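You operate a simulated robot arm through the tools that you are given. There is no shell and no other tool. Be economical: measure what you need, move in short steps, check, and stop when the job is done.

The job below is to be done with a simulated robot arm. You get a single attempt, and the scene is never put back.

Task
Take the purple cover and put it on the top of the long bench.

It is judged by the outcome, as a careful person would: the job done as asked, and still so three seconds after it is handed in. It fails if anything else is knocked over, pushed out of place, dropped, spilled or broken. A push-on lid holds only when it is set on centred and level and pressed home; a screw cap is set on level and turned clockwise until tight.

Robot
A 6-joint arm with a two-finger parallel gripper, fixed in place. Base frame: the origin is at the foot of the arm, x ahead of it, y to its left, z up. Units: cm, degrees, N and s.
Its first joint turns from -66.0 to 66.0 degrees. Payload 1.57 kg.
The tool frame sits at the grasp point between the pads (the TCP): z along the fingers, y along the line on which they close. The tips reach 3 cm beyond it. The gripper opens to 8 cm. The fingers are 1.7 cm wide and 1.2 cm thick; the gripper's body (4 by 8.2 cm) begins 8 cm behind the TCP.
Orientation is told as [roll, pitch, yaw] about the base's x, y, z axes, in that order, counted from this pose: with the fingers straight down and closing along the base's y, the tool's x points along the base's -x, its y along +y and its z along -z.

Tools
- The arm moves only by the tool nudge_tool. Its argument "plan" is a list of rows, each a list of 2 entries, a list of its own where there are three numbers: the shift along the tool's x, y, z in units of 300 mm (1.0 is 300 mm), then the turn, a rotation vector about the tool's x, y, z in units of 120 degrees (1.0 is 120 degrees). In form: [[[x, y, z], [ax, ay, az]], ...]. A call has 1 to 8 rows; each row is the pose to reach, as a shift and turn from the pose commanded when the call began, along the tool's axes at that moment. "fingers" is the gripper command, from -1 (fully open) to 1 (shut), values between in proportion, set as the call begins (left out, the last holds). A call with a number of a shift or a turn outside -1 to 1 is refused whole. Rows are played at 5 a second. More than 5 cm and 8.6 degrees between two rows, or a gripper value outside its range, and nothing of the call is played. A pose out of reach is approached as far as the arm can. The call stops where the force on the tool passes 40 N (or 10 N more than at its start, if that is more) or the arm is blocked; 0.2 s more then pass. Each finger travels about 15.3 cm/s and halts on what it meets, pressing with about 40 N; the grip force reading is that of the motor and also rises with nothing between the fingers. The clock runs only during rows and for 0.2 s after the last one: add rows that repeat a pose to give the fingers time. The reply holds the time, the measured pose of the TCP, the force on the tool along the base axes, the opening and the grip force, in the units named above and with some noise.
- Cameras (640 x 400 px; columns grow to the right, rows downward): "scene" is fixed at [6.04, -33.31, 45.62]; the picture's right is [0.79, -0.61, 0.00], its down [-0.28, -0.36, -0.89] and it looks along [0.55, 0.71, -0.45] (base axes); focal length 350 px, centre (320, 200). "wrist" rides on the gripper at [-3.2, 0, -7.8] in the tool frame; the picture's right is [0.00, -1.00, 0.00], its down [0.97, 0.00, -0.24] and it looks along [0.24, 0.00, 0.97] (tool axes); focal length 218 px, centre (320, 200).
- get_image(camera): a new picture of that camera. No time passes.
- locate(camera, pixels): for up to 12 pixels [column, row] of the newest picture of that camera ("zoom" is the newest enlarged one), the place [x, y, z] in the base frame of the surface seen there, good to about 0.2 cm, but the place of the scene camera against the robot may be out by one fixed shift of up to 2.5 cm in any direction. No time passes.
- zoom(camera, box): a new picture of the part [left, top, right, bottom] of that camera's present view, enlarged. No time passes.
- job_done(): hands the job in; it is judged then, once.

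Keep the steps short. Do not move on a guess: measure, check each grasp and each placing, and mend mistakes. In all there are 60 turns and 30 pictures (those below and enlarged ones count). Leave the gripper open and the arm clear of the work at the hand-in unless told otherwise, and finish with a single line.

The tools are called as a command line: name --argument value ..., lists and objects as JSON in quotes. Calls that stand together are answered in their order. nudge_tool: Moves the arm, as the interface text tells. Its arguments: {"type":"object","properties":{"plan":{"type":"array","items":{"type":"array"}},"fingers":{"type":"number"}},"required":["plan"]} The other tools are called the same way: get_image (camera) takes a picture; locate (camera, pixels) gives the place of the surface under pixels of a picture; zoom (camera, box) takes an enlarged picture of a part of a camera's view; job_done () hands the job in.

At the start:

```text
clock: 0.0
position: [22.09, 6.07, 27.19]
tcp_rot: [0.0, 0.0, 0.0]
force: [-0.1, 0.1, 0.3]
finger_gap: 8.0
gripper_force: 0.0
```

scene: 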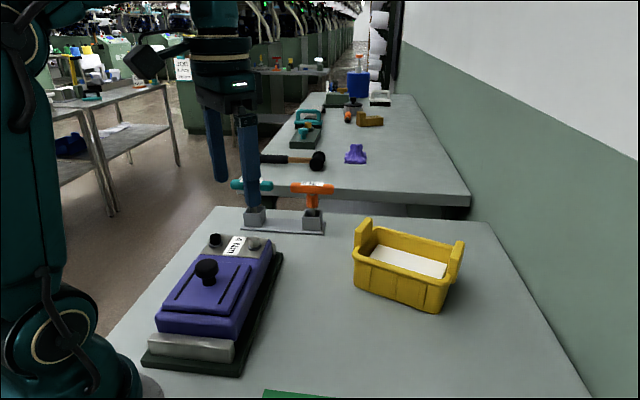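
wrist: 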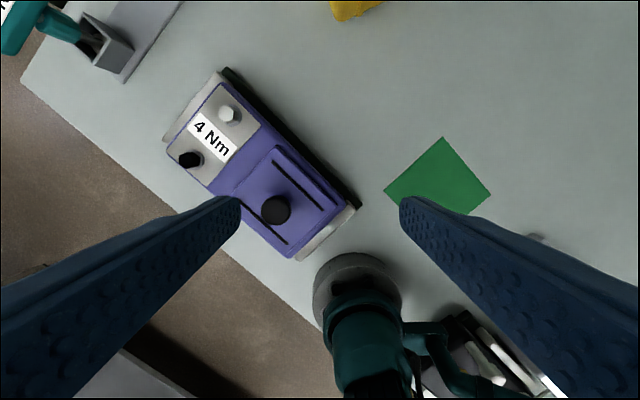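

The purple cover with its black knob sits on a device on the bench. I'll enlarge both views and measure.

zoom --camera "scene" --box '[130, 180, 350, 400]'

zoom --camera "wrist" --box '[140, 50, 380, 280]'

locate --camera "wrist" --pixels '[[275, 209], [228, 114], [190, 160], [290, 258], [345, 205], [212, 190], [262, 125], [230, 70], [358, 207], [438, 180], [560, 100], [310, 100]]'

locate --camera "scene" --pixels '[[206, 265], [206, 280], [240, 300], [156, 325], [190, 345], [380, 350], [450, 200], [300, 300], [400, 170], [290, 394], [405, 262], [284, 220]]'

```text
1.82 times, centred on (240, 290) of scene
```

zoom: 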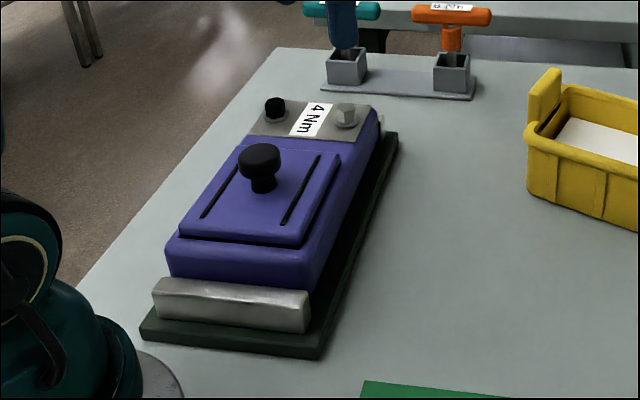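

```text
1.74 times, centred on (260, 165) of wrist
```

zoom: 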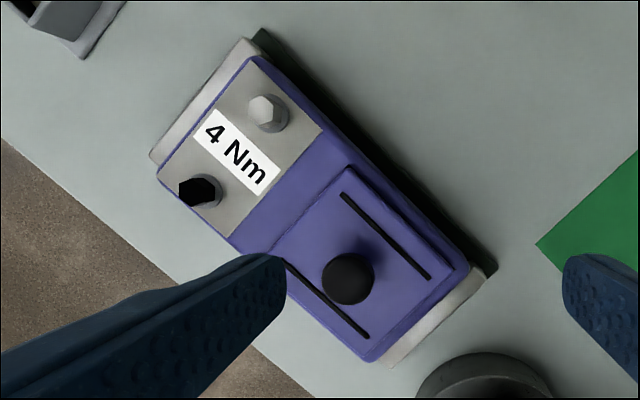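

```text
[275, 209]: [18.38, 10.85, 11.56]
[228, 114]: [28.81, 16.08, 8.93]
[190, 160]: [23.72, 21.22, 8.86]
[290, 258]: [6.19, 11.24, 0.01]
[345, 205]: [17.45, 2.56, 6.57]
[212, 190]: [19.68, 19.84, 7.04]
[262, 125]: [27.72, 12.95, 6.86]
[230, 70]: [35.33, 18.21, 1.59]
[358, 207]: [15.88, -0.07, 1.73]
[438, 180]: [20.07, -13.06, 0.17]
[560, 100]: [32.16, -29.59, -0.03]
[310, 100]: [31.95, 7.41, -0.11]
```

```text
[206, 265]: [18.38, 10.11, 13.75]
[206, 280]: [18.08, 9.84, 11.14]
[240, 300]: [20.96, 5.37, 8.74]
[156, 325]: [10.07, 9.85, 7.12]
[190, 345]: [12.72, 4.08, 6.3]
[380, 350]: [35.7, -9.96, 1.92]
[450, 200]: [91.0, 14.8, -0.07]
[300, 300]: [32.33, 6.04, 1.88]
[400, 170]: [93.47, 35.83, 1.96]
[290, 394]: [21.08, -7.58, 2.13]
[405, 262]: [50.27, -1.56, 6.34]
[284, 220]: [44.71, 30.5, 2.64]
```

The wrist camera puts the bench top at z≈0, the device at z≈7 and the knob at 11.6. Two bolt heads and a "4 Nm" label show on a metal plate, so I need to see how the cover is held. I'll take closer views of the bolts and of the T-handles.

zoom --camera "wrist" --box '[160, 60, 290, 200]'

zoom --camera "scene" --box '[190, 215, 300, 290]'

zoom --camera "scene" --box '[220, 165, 350, 245]'

```text
2.86 times, centred on (225, 130) of wrist
```

zoom: 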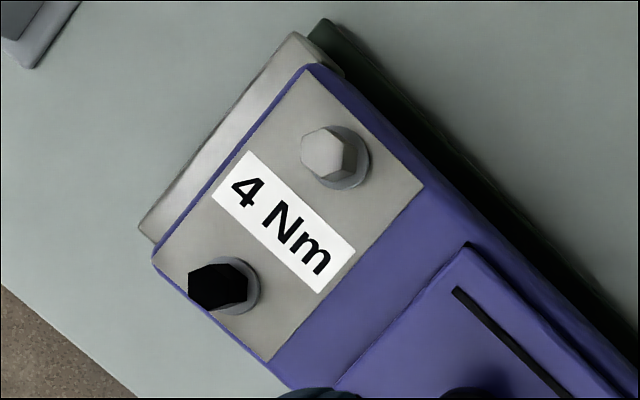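

```text
5.33 times, centred on (245, 252) of scene
```

zoom: 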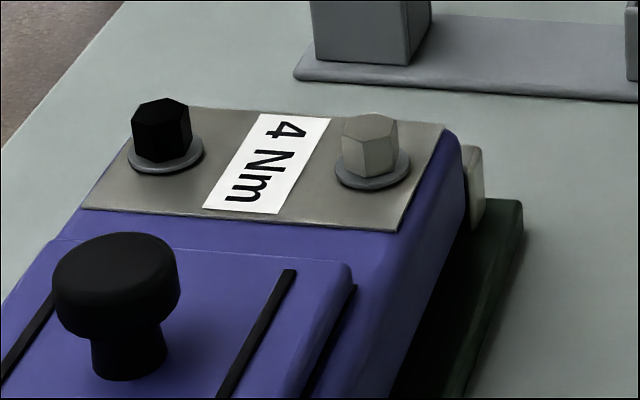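

```text
4.92 times, centred on (285, 205) of scene
```

zoom: 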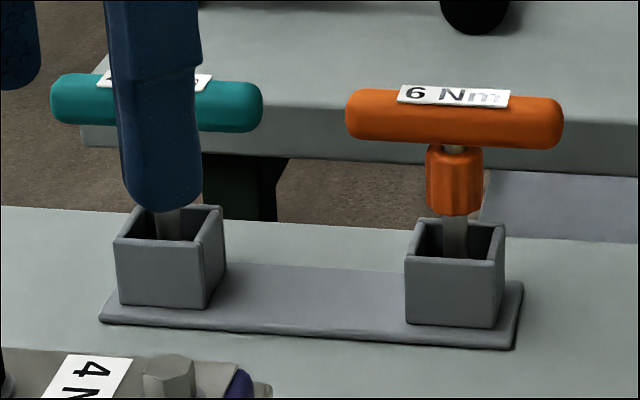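

The bolts sit on a separate plate, so the raised purple panel with the knob and a shadow gap under its edge looks like the cover. Next I'll measure the panel, knob, mat and bin positions in the wrist view.

get_image --camera "wrist"

locate --camera "wrist" --pixels '[[277, 150], [338, 207], [290, 246], [300, 195], [253, 190], [443, 139], [386, 190], [488, 190], [350, 15], [268, 209], [283, 209], [276, 200]]'

```text
22 pictures are left
```

wrist: 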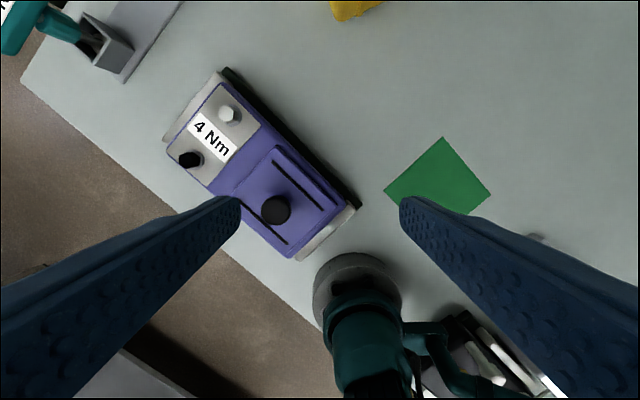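

```text
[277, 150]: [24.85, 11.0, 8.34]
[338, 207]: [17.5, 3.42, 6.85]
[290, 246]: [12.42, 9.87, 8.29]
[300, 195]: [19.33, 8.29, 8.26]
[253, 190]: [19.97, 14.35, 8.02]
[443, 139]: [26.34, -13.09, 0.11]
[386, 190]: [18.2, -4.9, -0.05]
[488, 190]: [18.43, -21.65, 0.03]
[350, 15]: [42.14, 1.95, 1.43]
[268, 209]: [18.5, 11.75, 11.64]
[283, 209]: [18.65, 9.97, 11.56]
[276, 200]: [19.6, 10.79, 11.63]
```

The cover top is at z≈8.2, the housing under it at 6.9, and the knob centre is about (18.35, 10.85) with its top at 11.6. I'll move above the knob to z≈20 and look again.

nudge_tool --plan '[[[0.031, 0.04, 0.06], [0, 0, 0]], [[0.0625, 0.08, 0.12], [0, 0, 0]], [[0.094, 0.12, 0.18], [0, 0, 0]], [[0.125, 0.159, 0.24], [0, 0, 0]], [[0.125, 0.159, 0.24], [0, 0, 0]]]' --fingers -1

get_image --camera "wrist"

```text
clock: 1.2
position: [18.43, 10.88, 19.87]
tcp_rot: [0.2, -0.2, 0.0]
force: [0.5, -0.2, -0.3]
finger_gap: 8.0
gripper_force: 0.1
```

```text
21 pictures are left
```

wrist: 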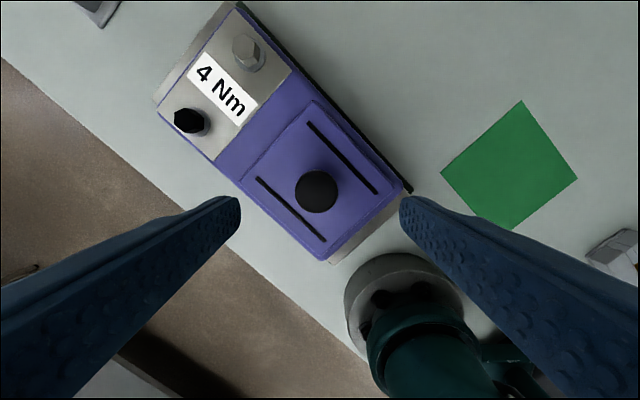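

The knob is now at about (317,191), between the finger tips. I'll measure its edges and the panel corners.

locate --camera "wrist" --pixels '[[317, 191], [298, 191], [336, 191], [317, 173], [317, 209], [314, 103], [400, 185], [323, 255], [245, 175], [225, 165], [345, 165], [403, 192]]'

zoom --camera "wrist" --box '[220, 80, 430, 280]'

```text
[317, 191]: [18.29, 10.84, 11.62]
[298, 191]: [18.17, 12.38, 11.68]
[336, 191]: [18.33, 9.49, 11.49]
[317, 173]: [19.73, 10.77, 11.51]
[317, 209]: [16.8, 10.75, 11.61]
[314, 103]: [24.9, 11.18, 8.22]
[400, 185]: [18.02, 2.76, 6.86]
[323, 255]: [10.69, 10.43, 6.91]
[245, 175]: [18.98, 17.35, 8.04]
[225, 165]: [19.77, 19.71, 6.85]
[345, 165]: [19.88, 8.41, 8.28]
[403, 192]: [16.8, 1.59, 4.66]
```

```text
2.00 times, centred on (325, 180) of wrist
```

zoom: 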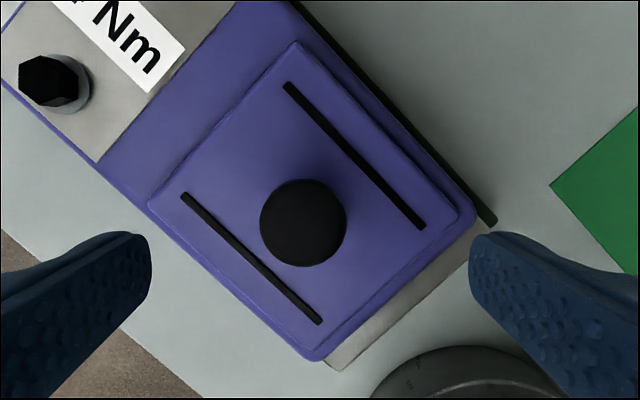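

The knob centre is (18.28, 10.84) and the head is about 3 cm across. I'll descend with open fingers to TCP z≈11.9, putting the tips near 8.9, clear of the cover top at 8.25.

nudge_tool --plan '[[[0.003, 0, 0.06], [0, 0, 0]], [[0.003, 0, 0.12], [0, 0, 0]], [[0.003, 0, 0.18], [0, 0, 0]], [[0.003, 0, 0.22], [0, 0, 0]], [[0.003, 0, 0.25], [0, 0, 0]], [[0.003, 0, 0.267], [0, 0, 0]], [[0.003, 0, 0.267], [0, 0, 0]]]'

get_image --camera "scene"

```text
clock: 2.8
position: [18.35, 10.87, 11.87]
tcp_rot: [-0.1, -0.2, -0.1]
force: [-0.3, 0.2, -0.9]
finger_gap: 7.98
gripper_force: 0.0
```

```text
19 pictures are left
```

scene: 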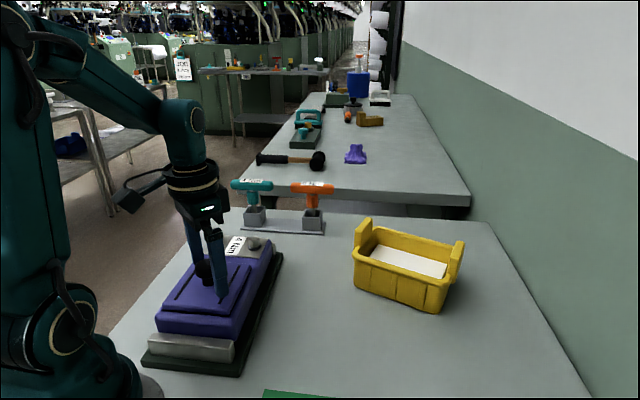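

The fingers straddle the knob and there is no contact force. I'll close them on it.

nudge_tool --plan '[[[0, 0, 0], [0, 0, 0]], [[0, 0, 0], [0, 0, 0]], [[0, 0, 0], [0, 0, 0]], [[0, 0, 0], [0, 0, 0]]]' --fingers 1

zoom --camera "scene" --box '[140, 200, 300, 360]'

```text
clock: 3.8
position: [18.33, 10.83, 11.91]
tcp_rot: [0.1, -0.1, 0.0]
force: [0.5, -0.4, 1.6]
finger_gap: 3.23
gripper_force: 39.5
```

```text
2.50 times, centred on (220, 280) of scene
```

zoom: 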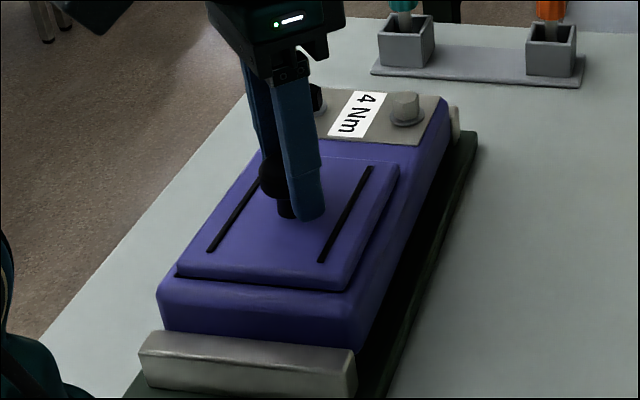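

The grip holds at a 3.23 cm gap and 39.5 N, on the knob head. I'll lift straight up by 1.5 cm, slowly, and check what comes up.

nudge_tool --plan '[[[0, 0, -0.01], [0, 0, 0]], [[0, 0, -0.02], [0, 0, 0]], [[0, 0, -0.03], [0, 0, 0]], [[0, 0, -0.04], [0, 0, 0]], [[0, 0, -0.05], [0, 0, 0]], [[0, 0, -0.05], [0, 0, 0]]]'

zoom --camera "scene" --box '[140, 200, 300, 360]'

```text
clock: 5.2
position: [18.37, 10.83, 13.52]
tcp_rot: [0.0, -0.1, 0.1]
force: [0.0, 0.0, -0.2]
finger_gap: 3.23
gripper_force: 40.4
```

```text
2.50 times, centred on (220, 280) of scene
```

zoom: 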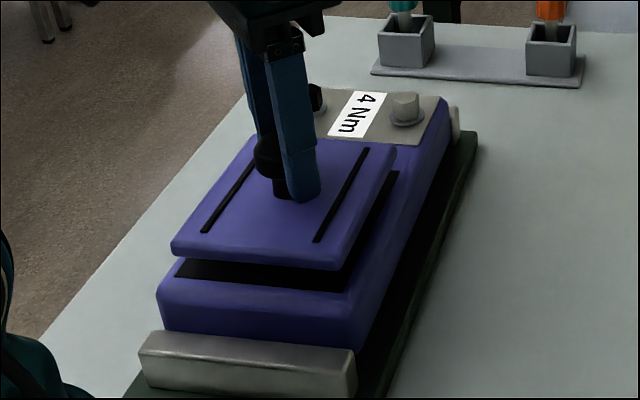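

The cover came away alone, level, showing a dark opening beneath. I'll lift another 7 cm.

nudge_tool --plan '[[[0, 0, -0.04], [0, 0, 0]], [[0, 0, -0.08], [0, 0, 0]], [[0, 0, -0.12], [0, 0, 0]], [[0, 0, -0.16], [0, 0, 0]], [[0, 0, -0.2], [0, 0, 0]], [[0, 0, -0.233], [0, 0, 0]], [[0, 0, -0.233], [0, 0, 0]]]'

get_image --camera "scene"

zoom --camera "scene" --box '[120, 150, 300, 370]'

get_image --camera "wrist"

```text
clock: 6.8
position: [18.32, 10.79, 20.36]
tcp_rot: [0.1, -0.3, 0.0]
force: [0.0, -0.2, 0.1]
finger_gap: 3.23
gripper_force: 40.1
```

```text
16 pictures are left
```

scene: 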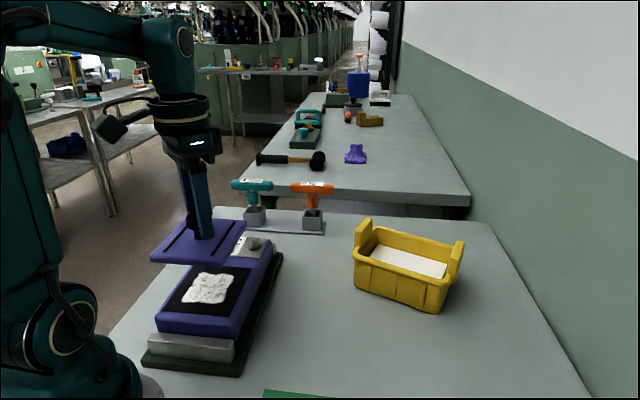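

```text
1.82 times, centred on (210, 260) of scene
```

zoom: 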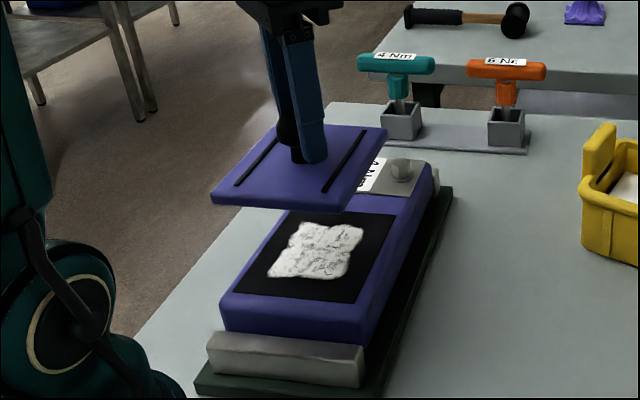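

```text
14 pictures are left
```

wrist: 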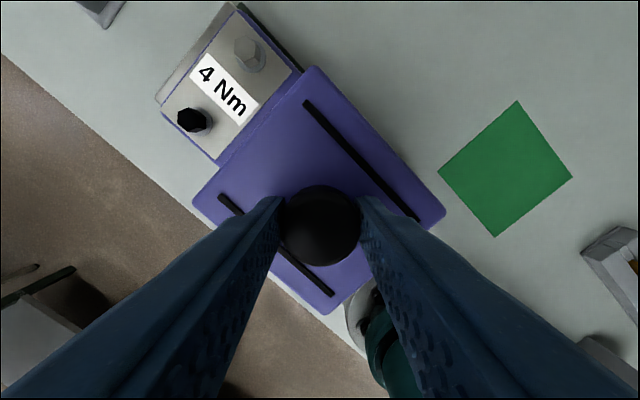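

The cover is held level and the device is undisturbed. I'll carry it at this height to the clear bench spot around (29, 0), which lies between the device, the green patch and the bin.

nudge_tool --plan '[[[-0.05, -0.05, 0], [0, 0, 0]], [[-0.1, -0.1, 0], [0, 0, 0]], [[-0.15, -0.15, 0], [0, 0, 0]], [[-0.2, -0.2, 0], [0, 0, 0]], [[-0.25, -0.25, 0], [0, 0, 0]], [[-0.3, -0.3, 0], [0, 0, 0]], [[-0.355, -0.36, 0], [0, 0, 0]], [[-0.355, -0.36, 0], [0, 0, 0]]]'

get_image --camera "wrist"

get_image --camera "scene"

```text
clock: 8.6
position: [28.89, 0.02, 20.38]
tcp_rot: [0.1, -0.2, -0.1]
force: [-0.8, 0.0, -0.6]
finger_gap: 3.26
gripper_force: 39.6
```

```text
13 pictures are left
```

wrist: 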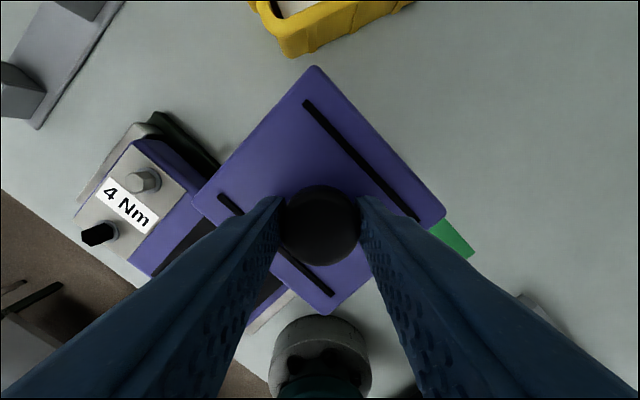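

```text
12 pictures are left
```

scene: 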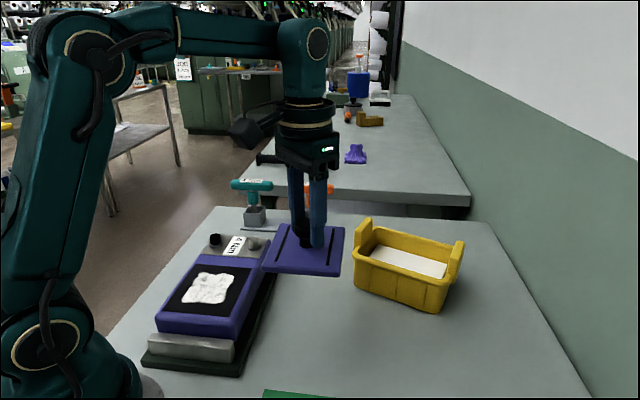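

The cover is still level. Before lowering I'll check clearances to the bin, device edge and green patch, plus the current cover corners.

locate --camera "wrist" --pixels '[[292, 56], [285, 40], [340, 48], [215, 165], [165, 115], [315, 68], [443, 213], [197, 200], [330, 310], [250, 110], [440, 100], [465, 256]]'

```text
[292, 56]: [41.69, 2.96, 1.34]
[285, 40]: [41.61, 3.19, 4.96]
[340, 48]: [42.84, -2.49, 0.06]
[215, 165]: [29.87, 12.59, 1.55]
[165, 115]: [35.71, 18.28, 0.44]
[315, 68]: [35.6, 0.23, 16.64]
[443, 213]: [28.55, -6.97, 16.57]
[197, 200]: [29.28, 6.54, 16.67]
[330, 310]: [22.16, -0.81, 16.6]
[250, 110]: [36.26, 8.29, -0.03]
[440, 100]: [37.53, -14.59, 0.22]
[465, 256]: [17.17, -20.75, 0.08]
```

Clearances are about 4 cm to the device, 6 cm to the bin and more to the green patch. The cover top is 3.75 below the TCP, so contact should come near TCP z≈5. I'll lower to about 6.7 first.

nudge_tool --plan '[[[0, 0, 0.07], [0, 0, 0]], [[0, 0, 0.14], [0, 0, 0]], [[0, 0, 0.21], [0, 0, 0]], [[0, 0, 0.28], [0, 0, 0]], [[0, 0, 0.35], [0, 0, 0]], [[0, 0, 0.41], [0, 0, 0]], [[0, 0, 0.455], [0, 0, 0]], [[0, 0, 0.455], [0, 0, 0]]]'

zoom --camera "scene" --box '[220, 210, 400, 370]'

```text
clock: 10.4
position: [29.08, 0.12, 6.85]
tcp_rot: [0.1, -0.1, -0.1]
force: [0.4, 0.1, -1.1]
finger_gap: 3.25
gripper_force: 39.8
```

```text
2.50 times, centred on (310, 290) of scene
```

zoom: 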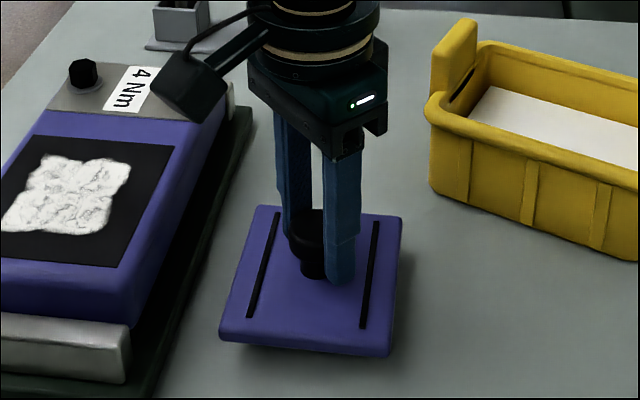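

About 1.8 cm remain. I'll creep down in small steps and watch the force.

nudge_tool --plan '[[[0, 0, 0.015], [0, 0, 0]], [[0, 0, 0.025], [0, 0, 0]], [[0, 0, 0.035], [0, 0, 0]], [[0, 0, 0.042], [0, 0, 0]], [[0, 0, 0.047], [0, 0, 0]], [[0, 0, 0.052], [0, 0, 0]], [[0, 0, 0.052], [0, 0, 0]]]'

```text
clock: 12.0
position: [28.96, 0.11, 5.2]
tcp_rot: [0.0, -0.1, -0.1]
force: [-0.1, -0.2, 0.0]
finger_gap: 3.25
gripper_force: 40.0
```

There's no contact force at 5.2. I'll continue in 0.1 cm steps.

nudge_tool --plan '[[[0, 0, 0.003], [0, 0, 0]], [[0, 0, 0.006], [0, 0, 0]], [[0, 0, 0.009], [0, 0, 0]], [[0, 0, 0.009], [0, 0, 0]]]'

zoom --camera "scene" --box '[220, 210, 400, 370]'

```text
clock: 13.0
position: [29.04, 0.09, 4.89]
tcp_rot: [0.0, 0.0, 0.0]
force: [0.2, 0.3, 0.2]
finger_gap: 3.26
gripper_force: 40.2
```

```text
2.50 times, centred on (310, 290) of scene
```

zoom: 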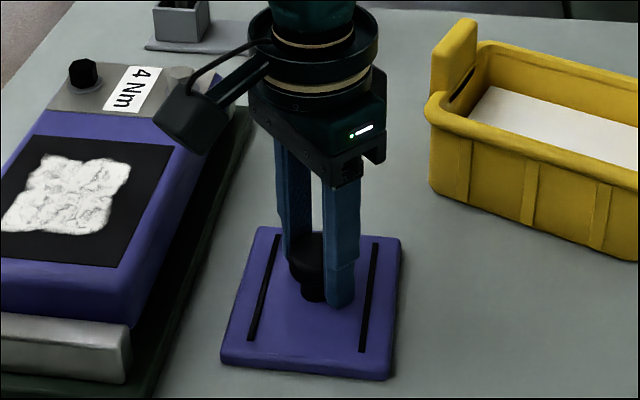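

Still no force, though the cover looks nearly down. I'll take more small steps.

nudge_tool --plan '[[[0, 0, 0.003], [0, 0, 0]], [[0, 0, 0.006], [0, 0, 0]], [[0, 0, 0.006], [0, 0, 0]]]'

```text
clock: 13.8
position: [29.08, 0.04, 4.9]
tcp_rot: [0.1, -0.2, -0.1]
force: [-7.6, 3.4, 29.9]
finger_gap: 3.24
gripper_force: 40.0
```

Contact: 30 N upward with z stopped at 4.9, so the cover is on the bench. I'll back the command off by 0.15 cm to ease the pressure.

nudge_tool --plan '[[[0, 0, -0.002], [0, 0, 0]], [[0, 0, -0.005], [0, 0, 0]], [[0, 0, -0.005], [0, 0, 0]]]'

```text
clock: 14.6
position: [29.03, 0.08, 4.89]
tcp_rot: [-0.1, -0.1, 0.0]
force: [0.9, 0.3, 3.1]
finger_gap: 3.25
gripper_force: 39.9
```

The force has dropped to 3 N and the cover is resting. I'll open the fingers.

nudge_tool --plan '[[[0, 0, 0], [0, 0, 0]], [[0, 0, 0], [0, 0, 0]], [[0, 0, 0], [0, 0, 0]]]' --fingers -1

```text
clock: 15.4
position: [29.11, 0.02, 4.77]
tcp_rot: [-0.1, -0.1, 0.0]
force: [-0.2, 0.0, -0.7]
finger_gap: 7.99
gripper_force: 0.0
```

The gripper is open. I'll rise straight up 14 cm and look.

nudge_tool --plan '[[[0, 0, -0.03], [0, 0, 0]], [[0, 0, -0.08], [0, 0, 0]], [[0, 0, -0.15], [0, 0, 0]], [[0, 0, -0.23], [0, 0, 0]], [[0, 0, -0.32], [0, 0, 0]], [[0, 0, -0.41], [0, 0, 0]], [[0, 0, -0.5], [0, 0, 0]], [[0, 0, -0.5], [0, 0, 0]]]'

get_image --camera "scene"

get_image --camera "wrist"

locate --camera "wrist" --pixels '[[320, 120], [380, 190], [260, 180], [320, 200]]'

```text
clock: 17.2
position: [29.05, 0.03, 19.94]
tcp_rot: [-0.1, 0.0, 0.0]
force: [-0.1, 1.1, 0.3]
finger_gap: 7.99
gripper_force: 0.0
```

```text
9 pictures are left
```

scene: 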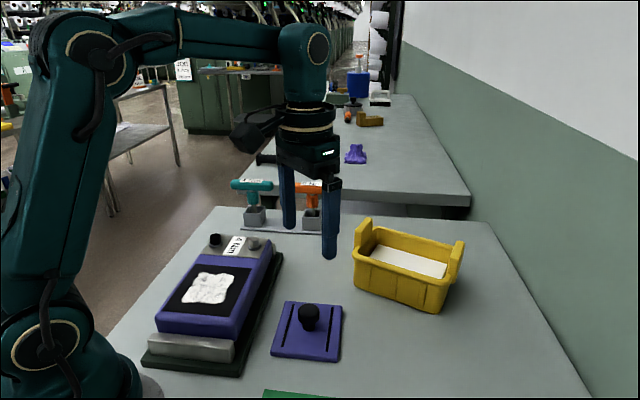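

```text
8 pictures are left
```

wrist: 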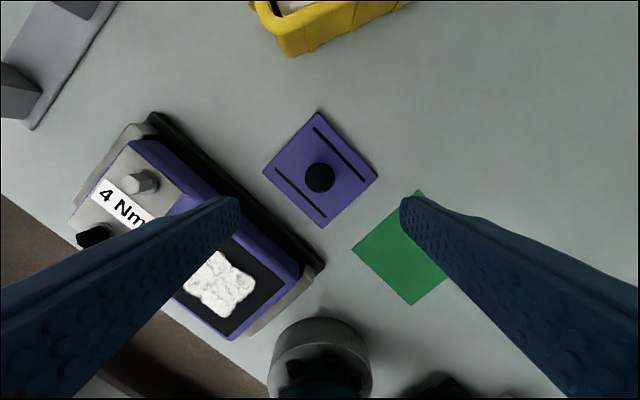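

```text
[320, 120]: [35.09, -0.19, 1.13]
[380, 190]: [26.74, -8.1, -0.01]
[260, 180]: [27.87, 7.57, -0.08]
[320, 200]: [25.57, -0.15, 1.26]
```

The cover lies flat on the bench with its top at z≈1.2. It is clear of everything, nothing else has moved, and the gripper is open and well above it. I'll hand in.

job_done

```text
The job is handed in.
```

The purple cover is off the device and lies flat on the bench top near (29, 0), with nothing else moved, the gripper open and the arm clear.
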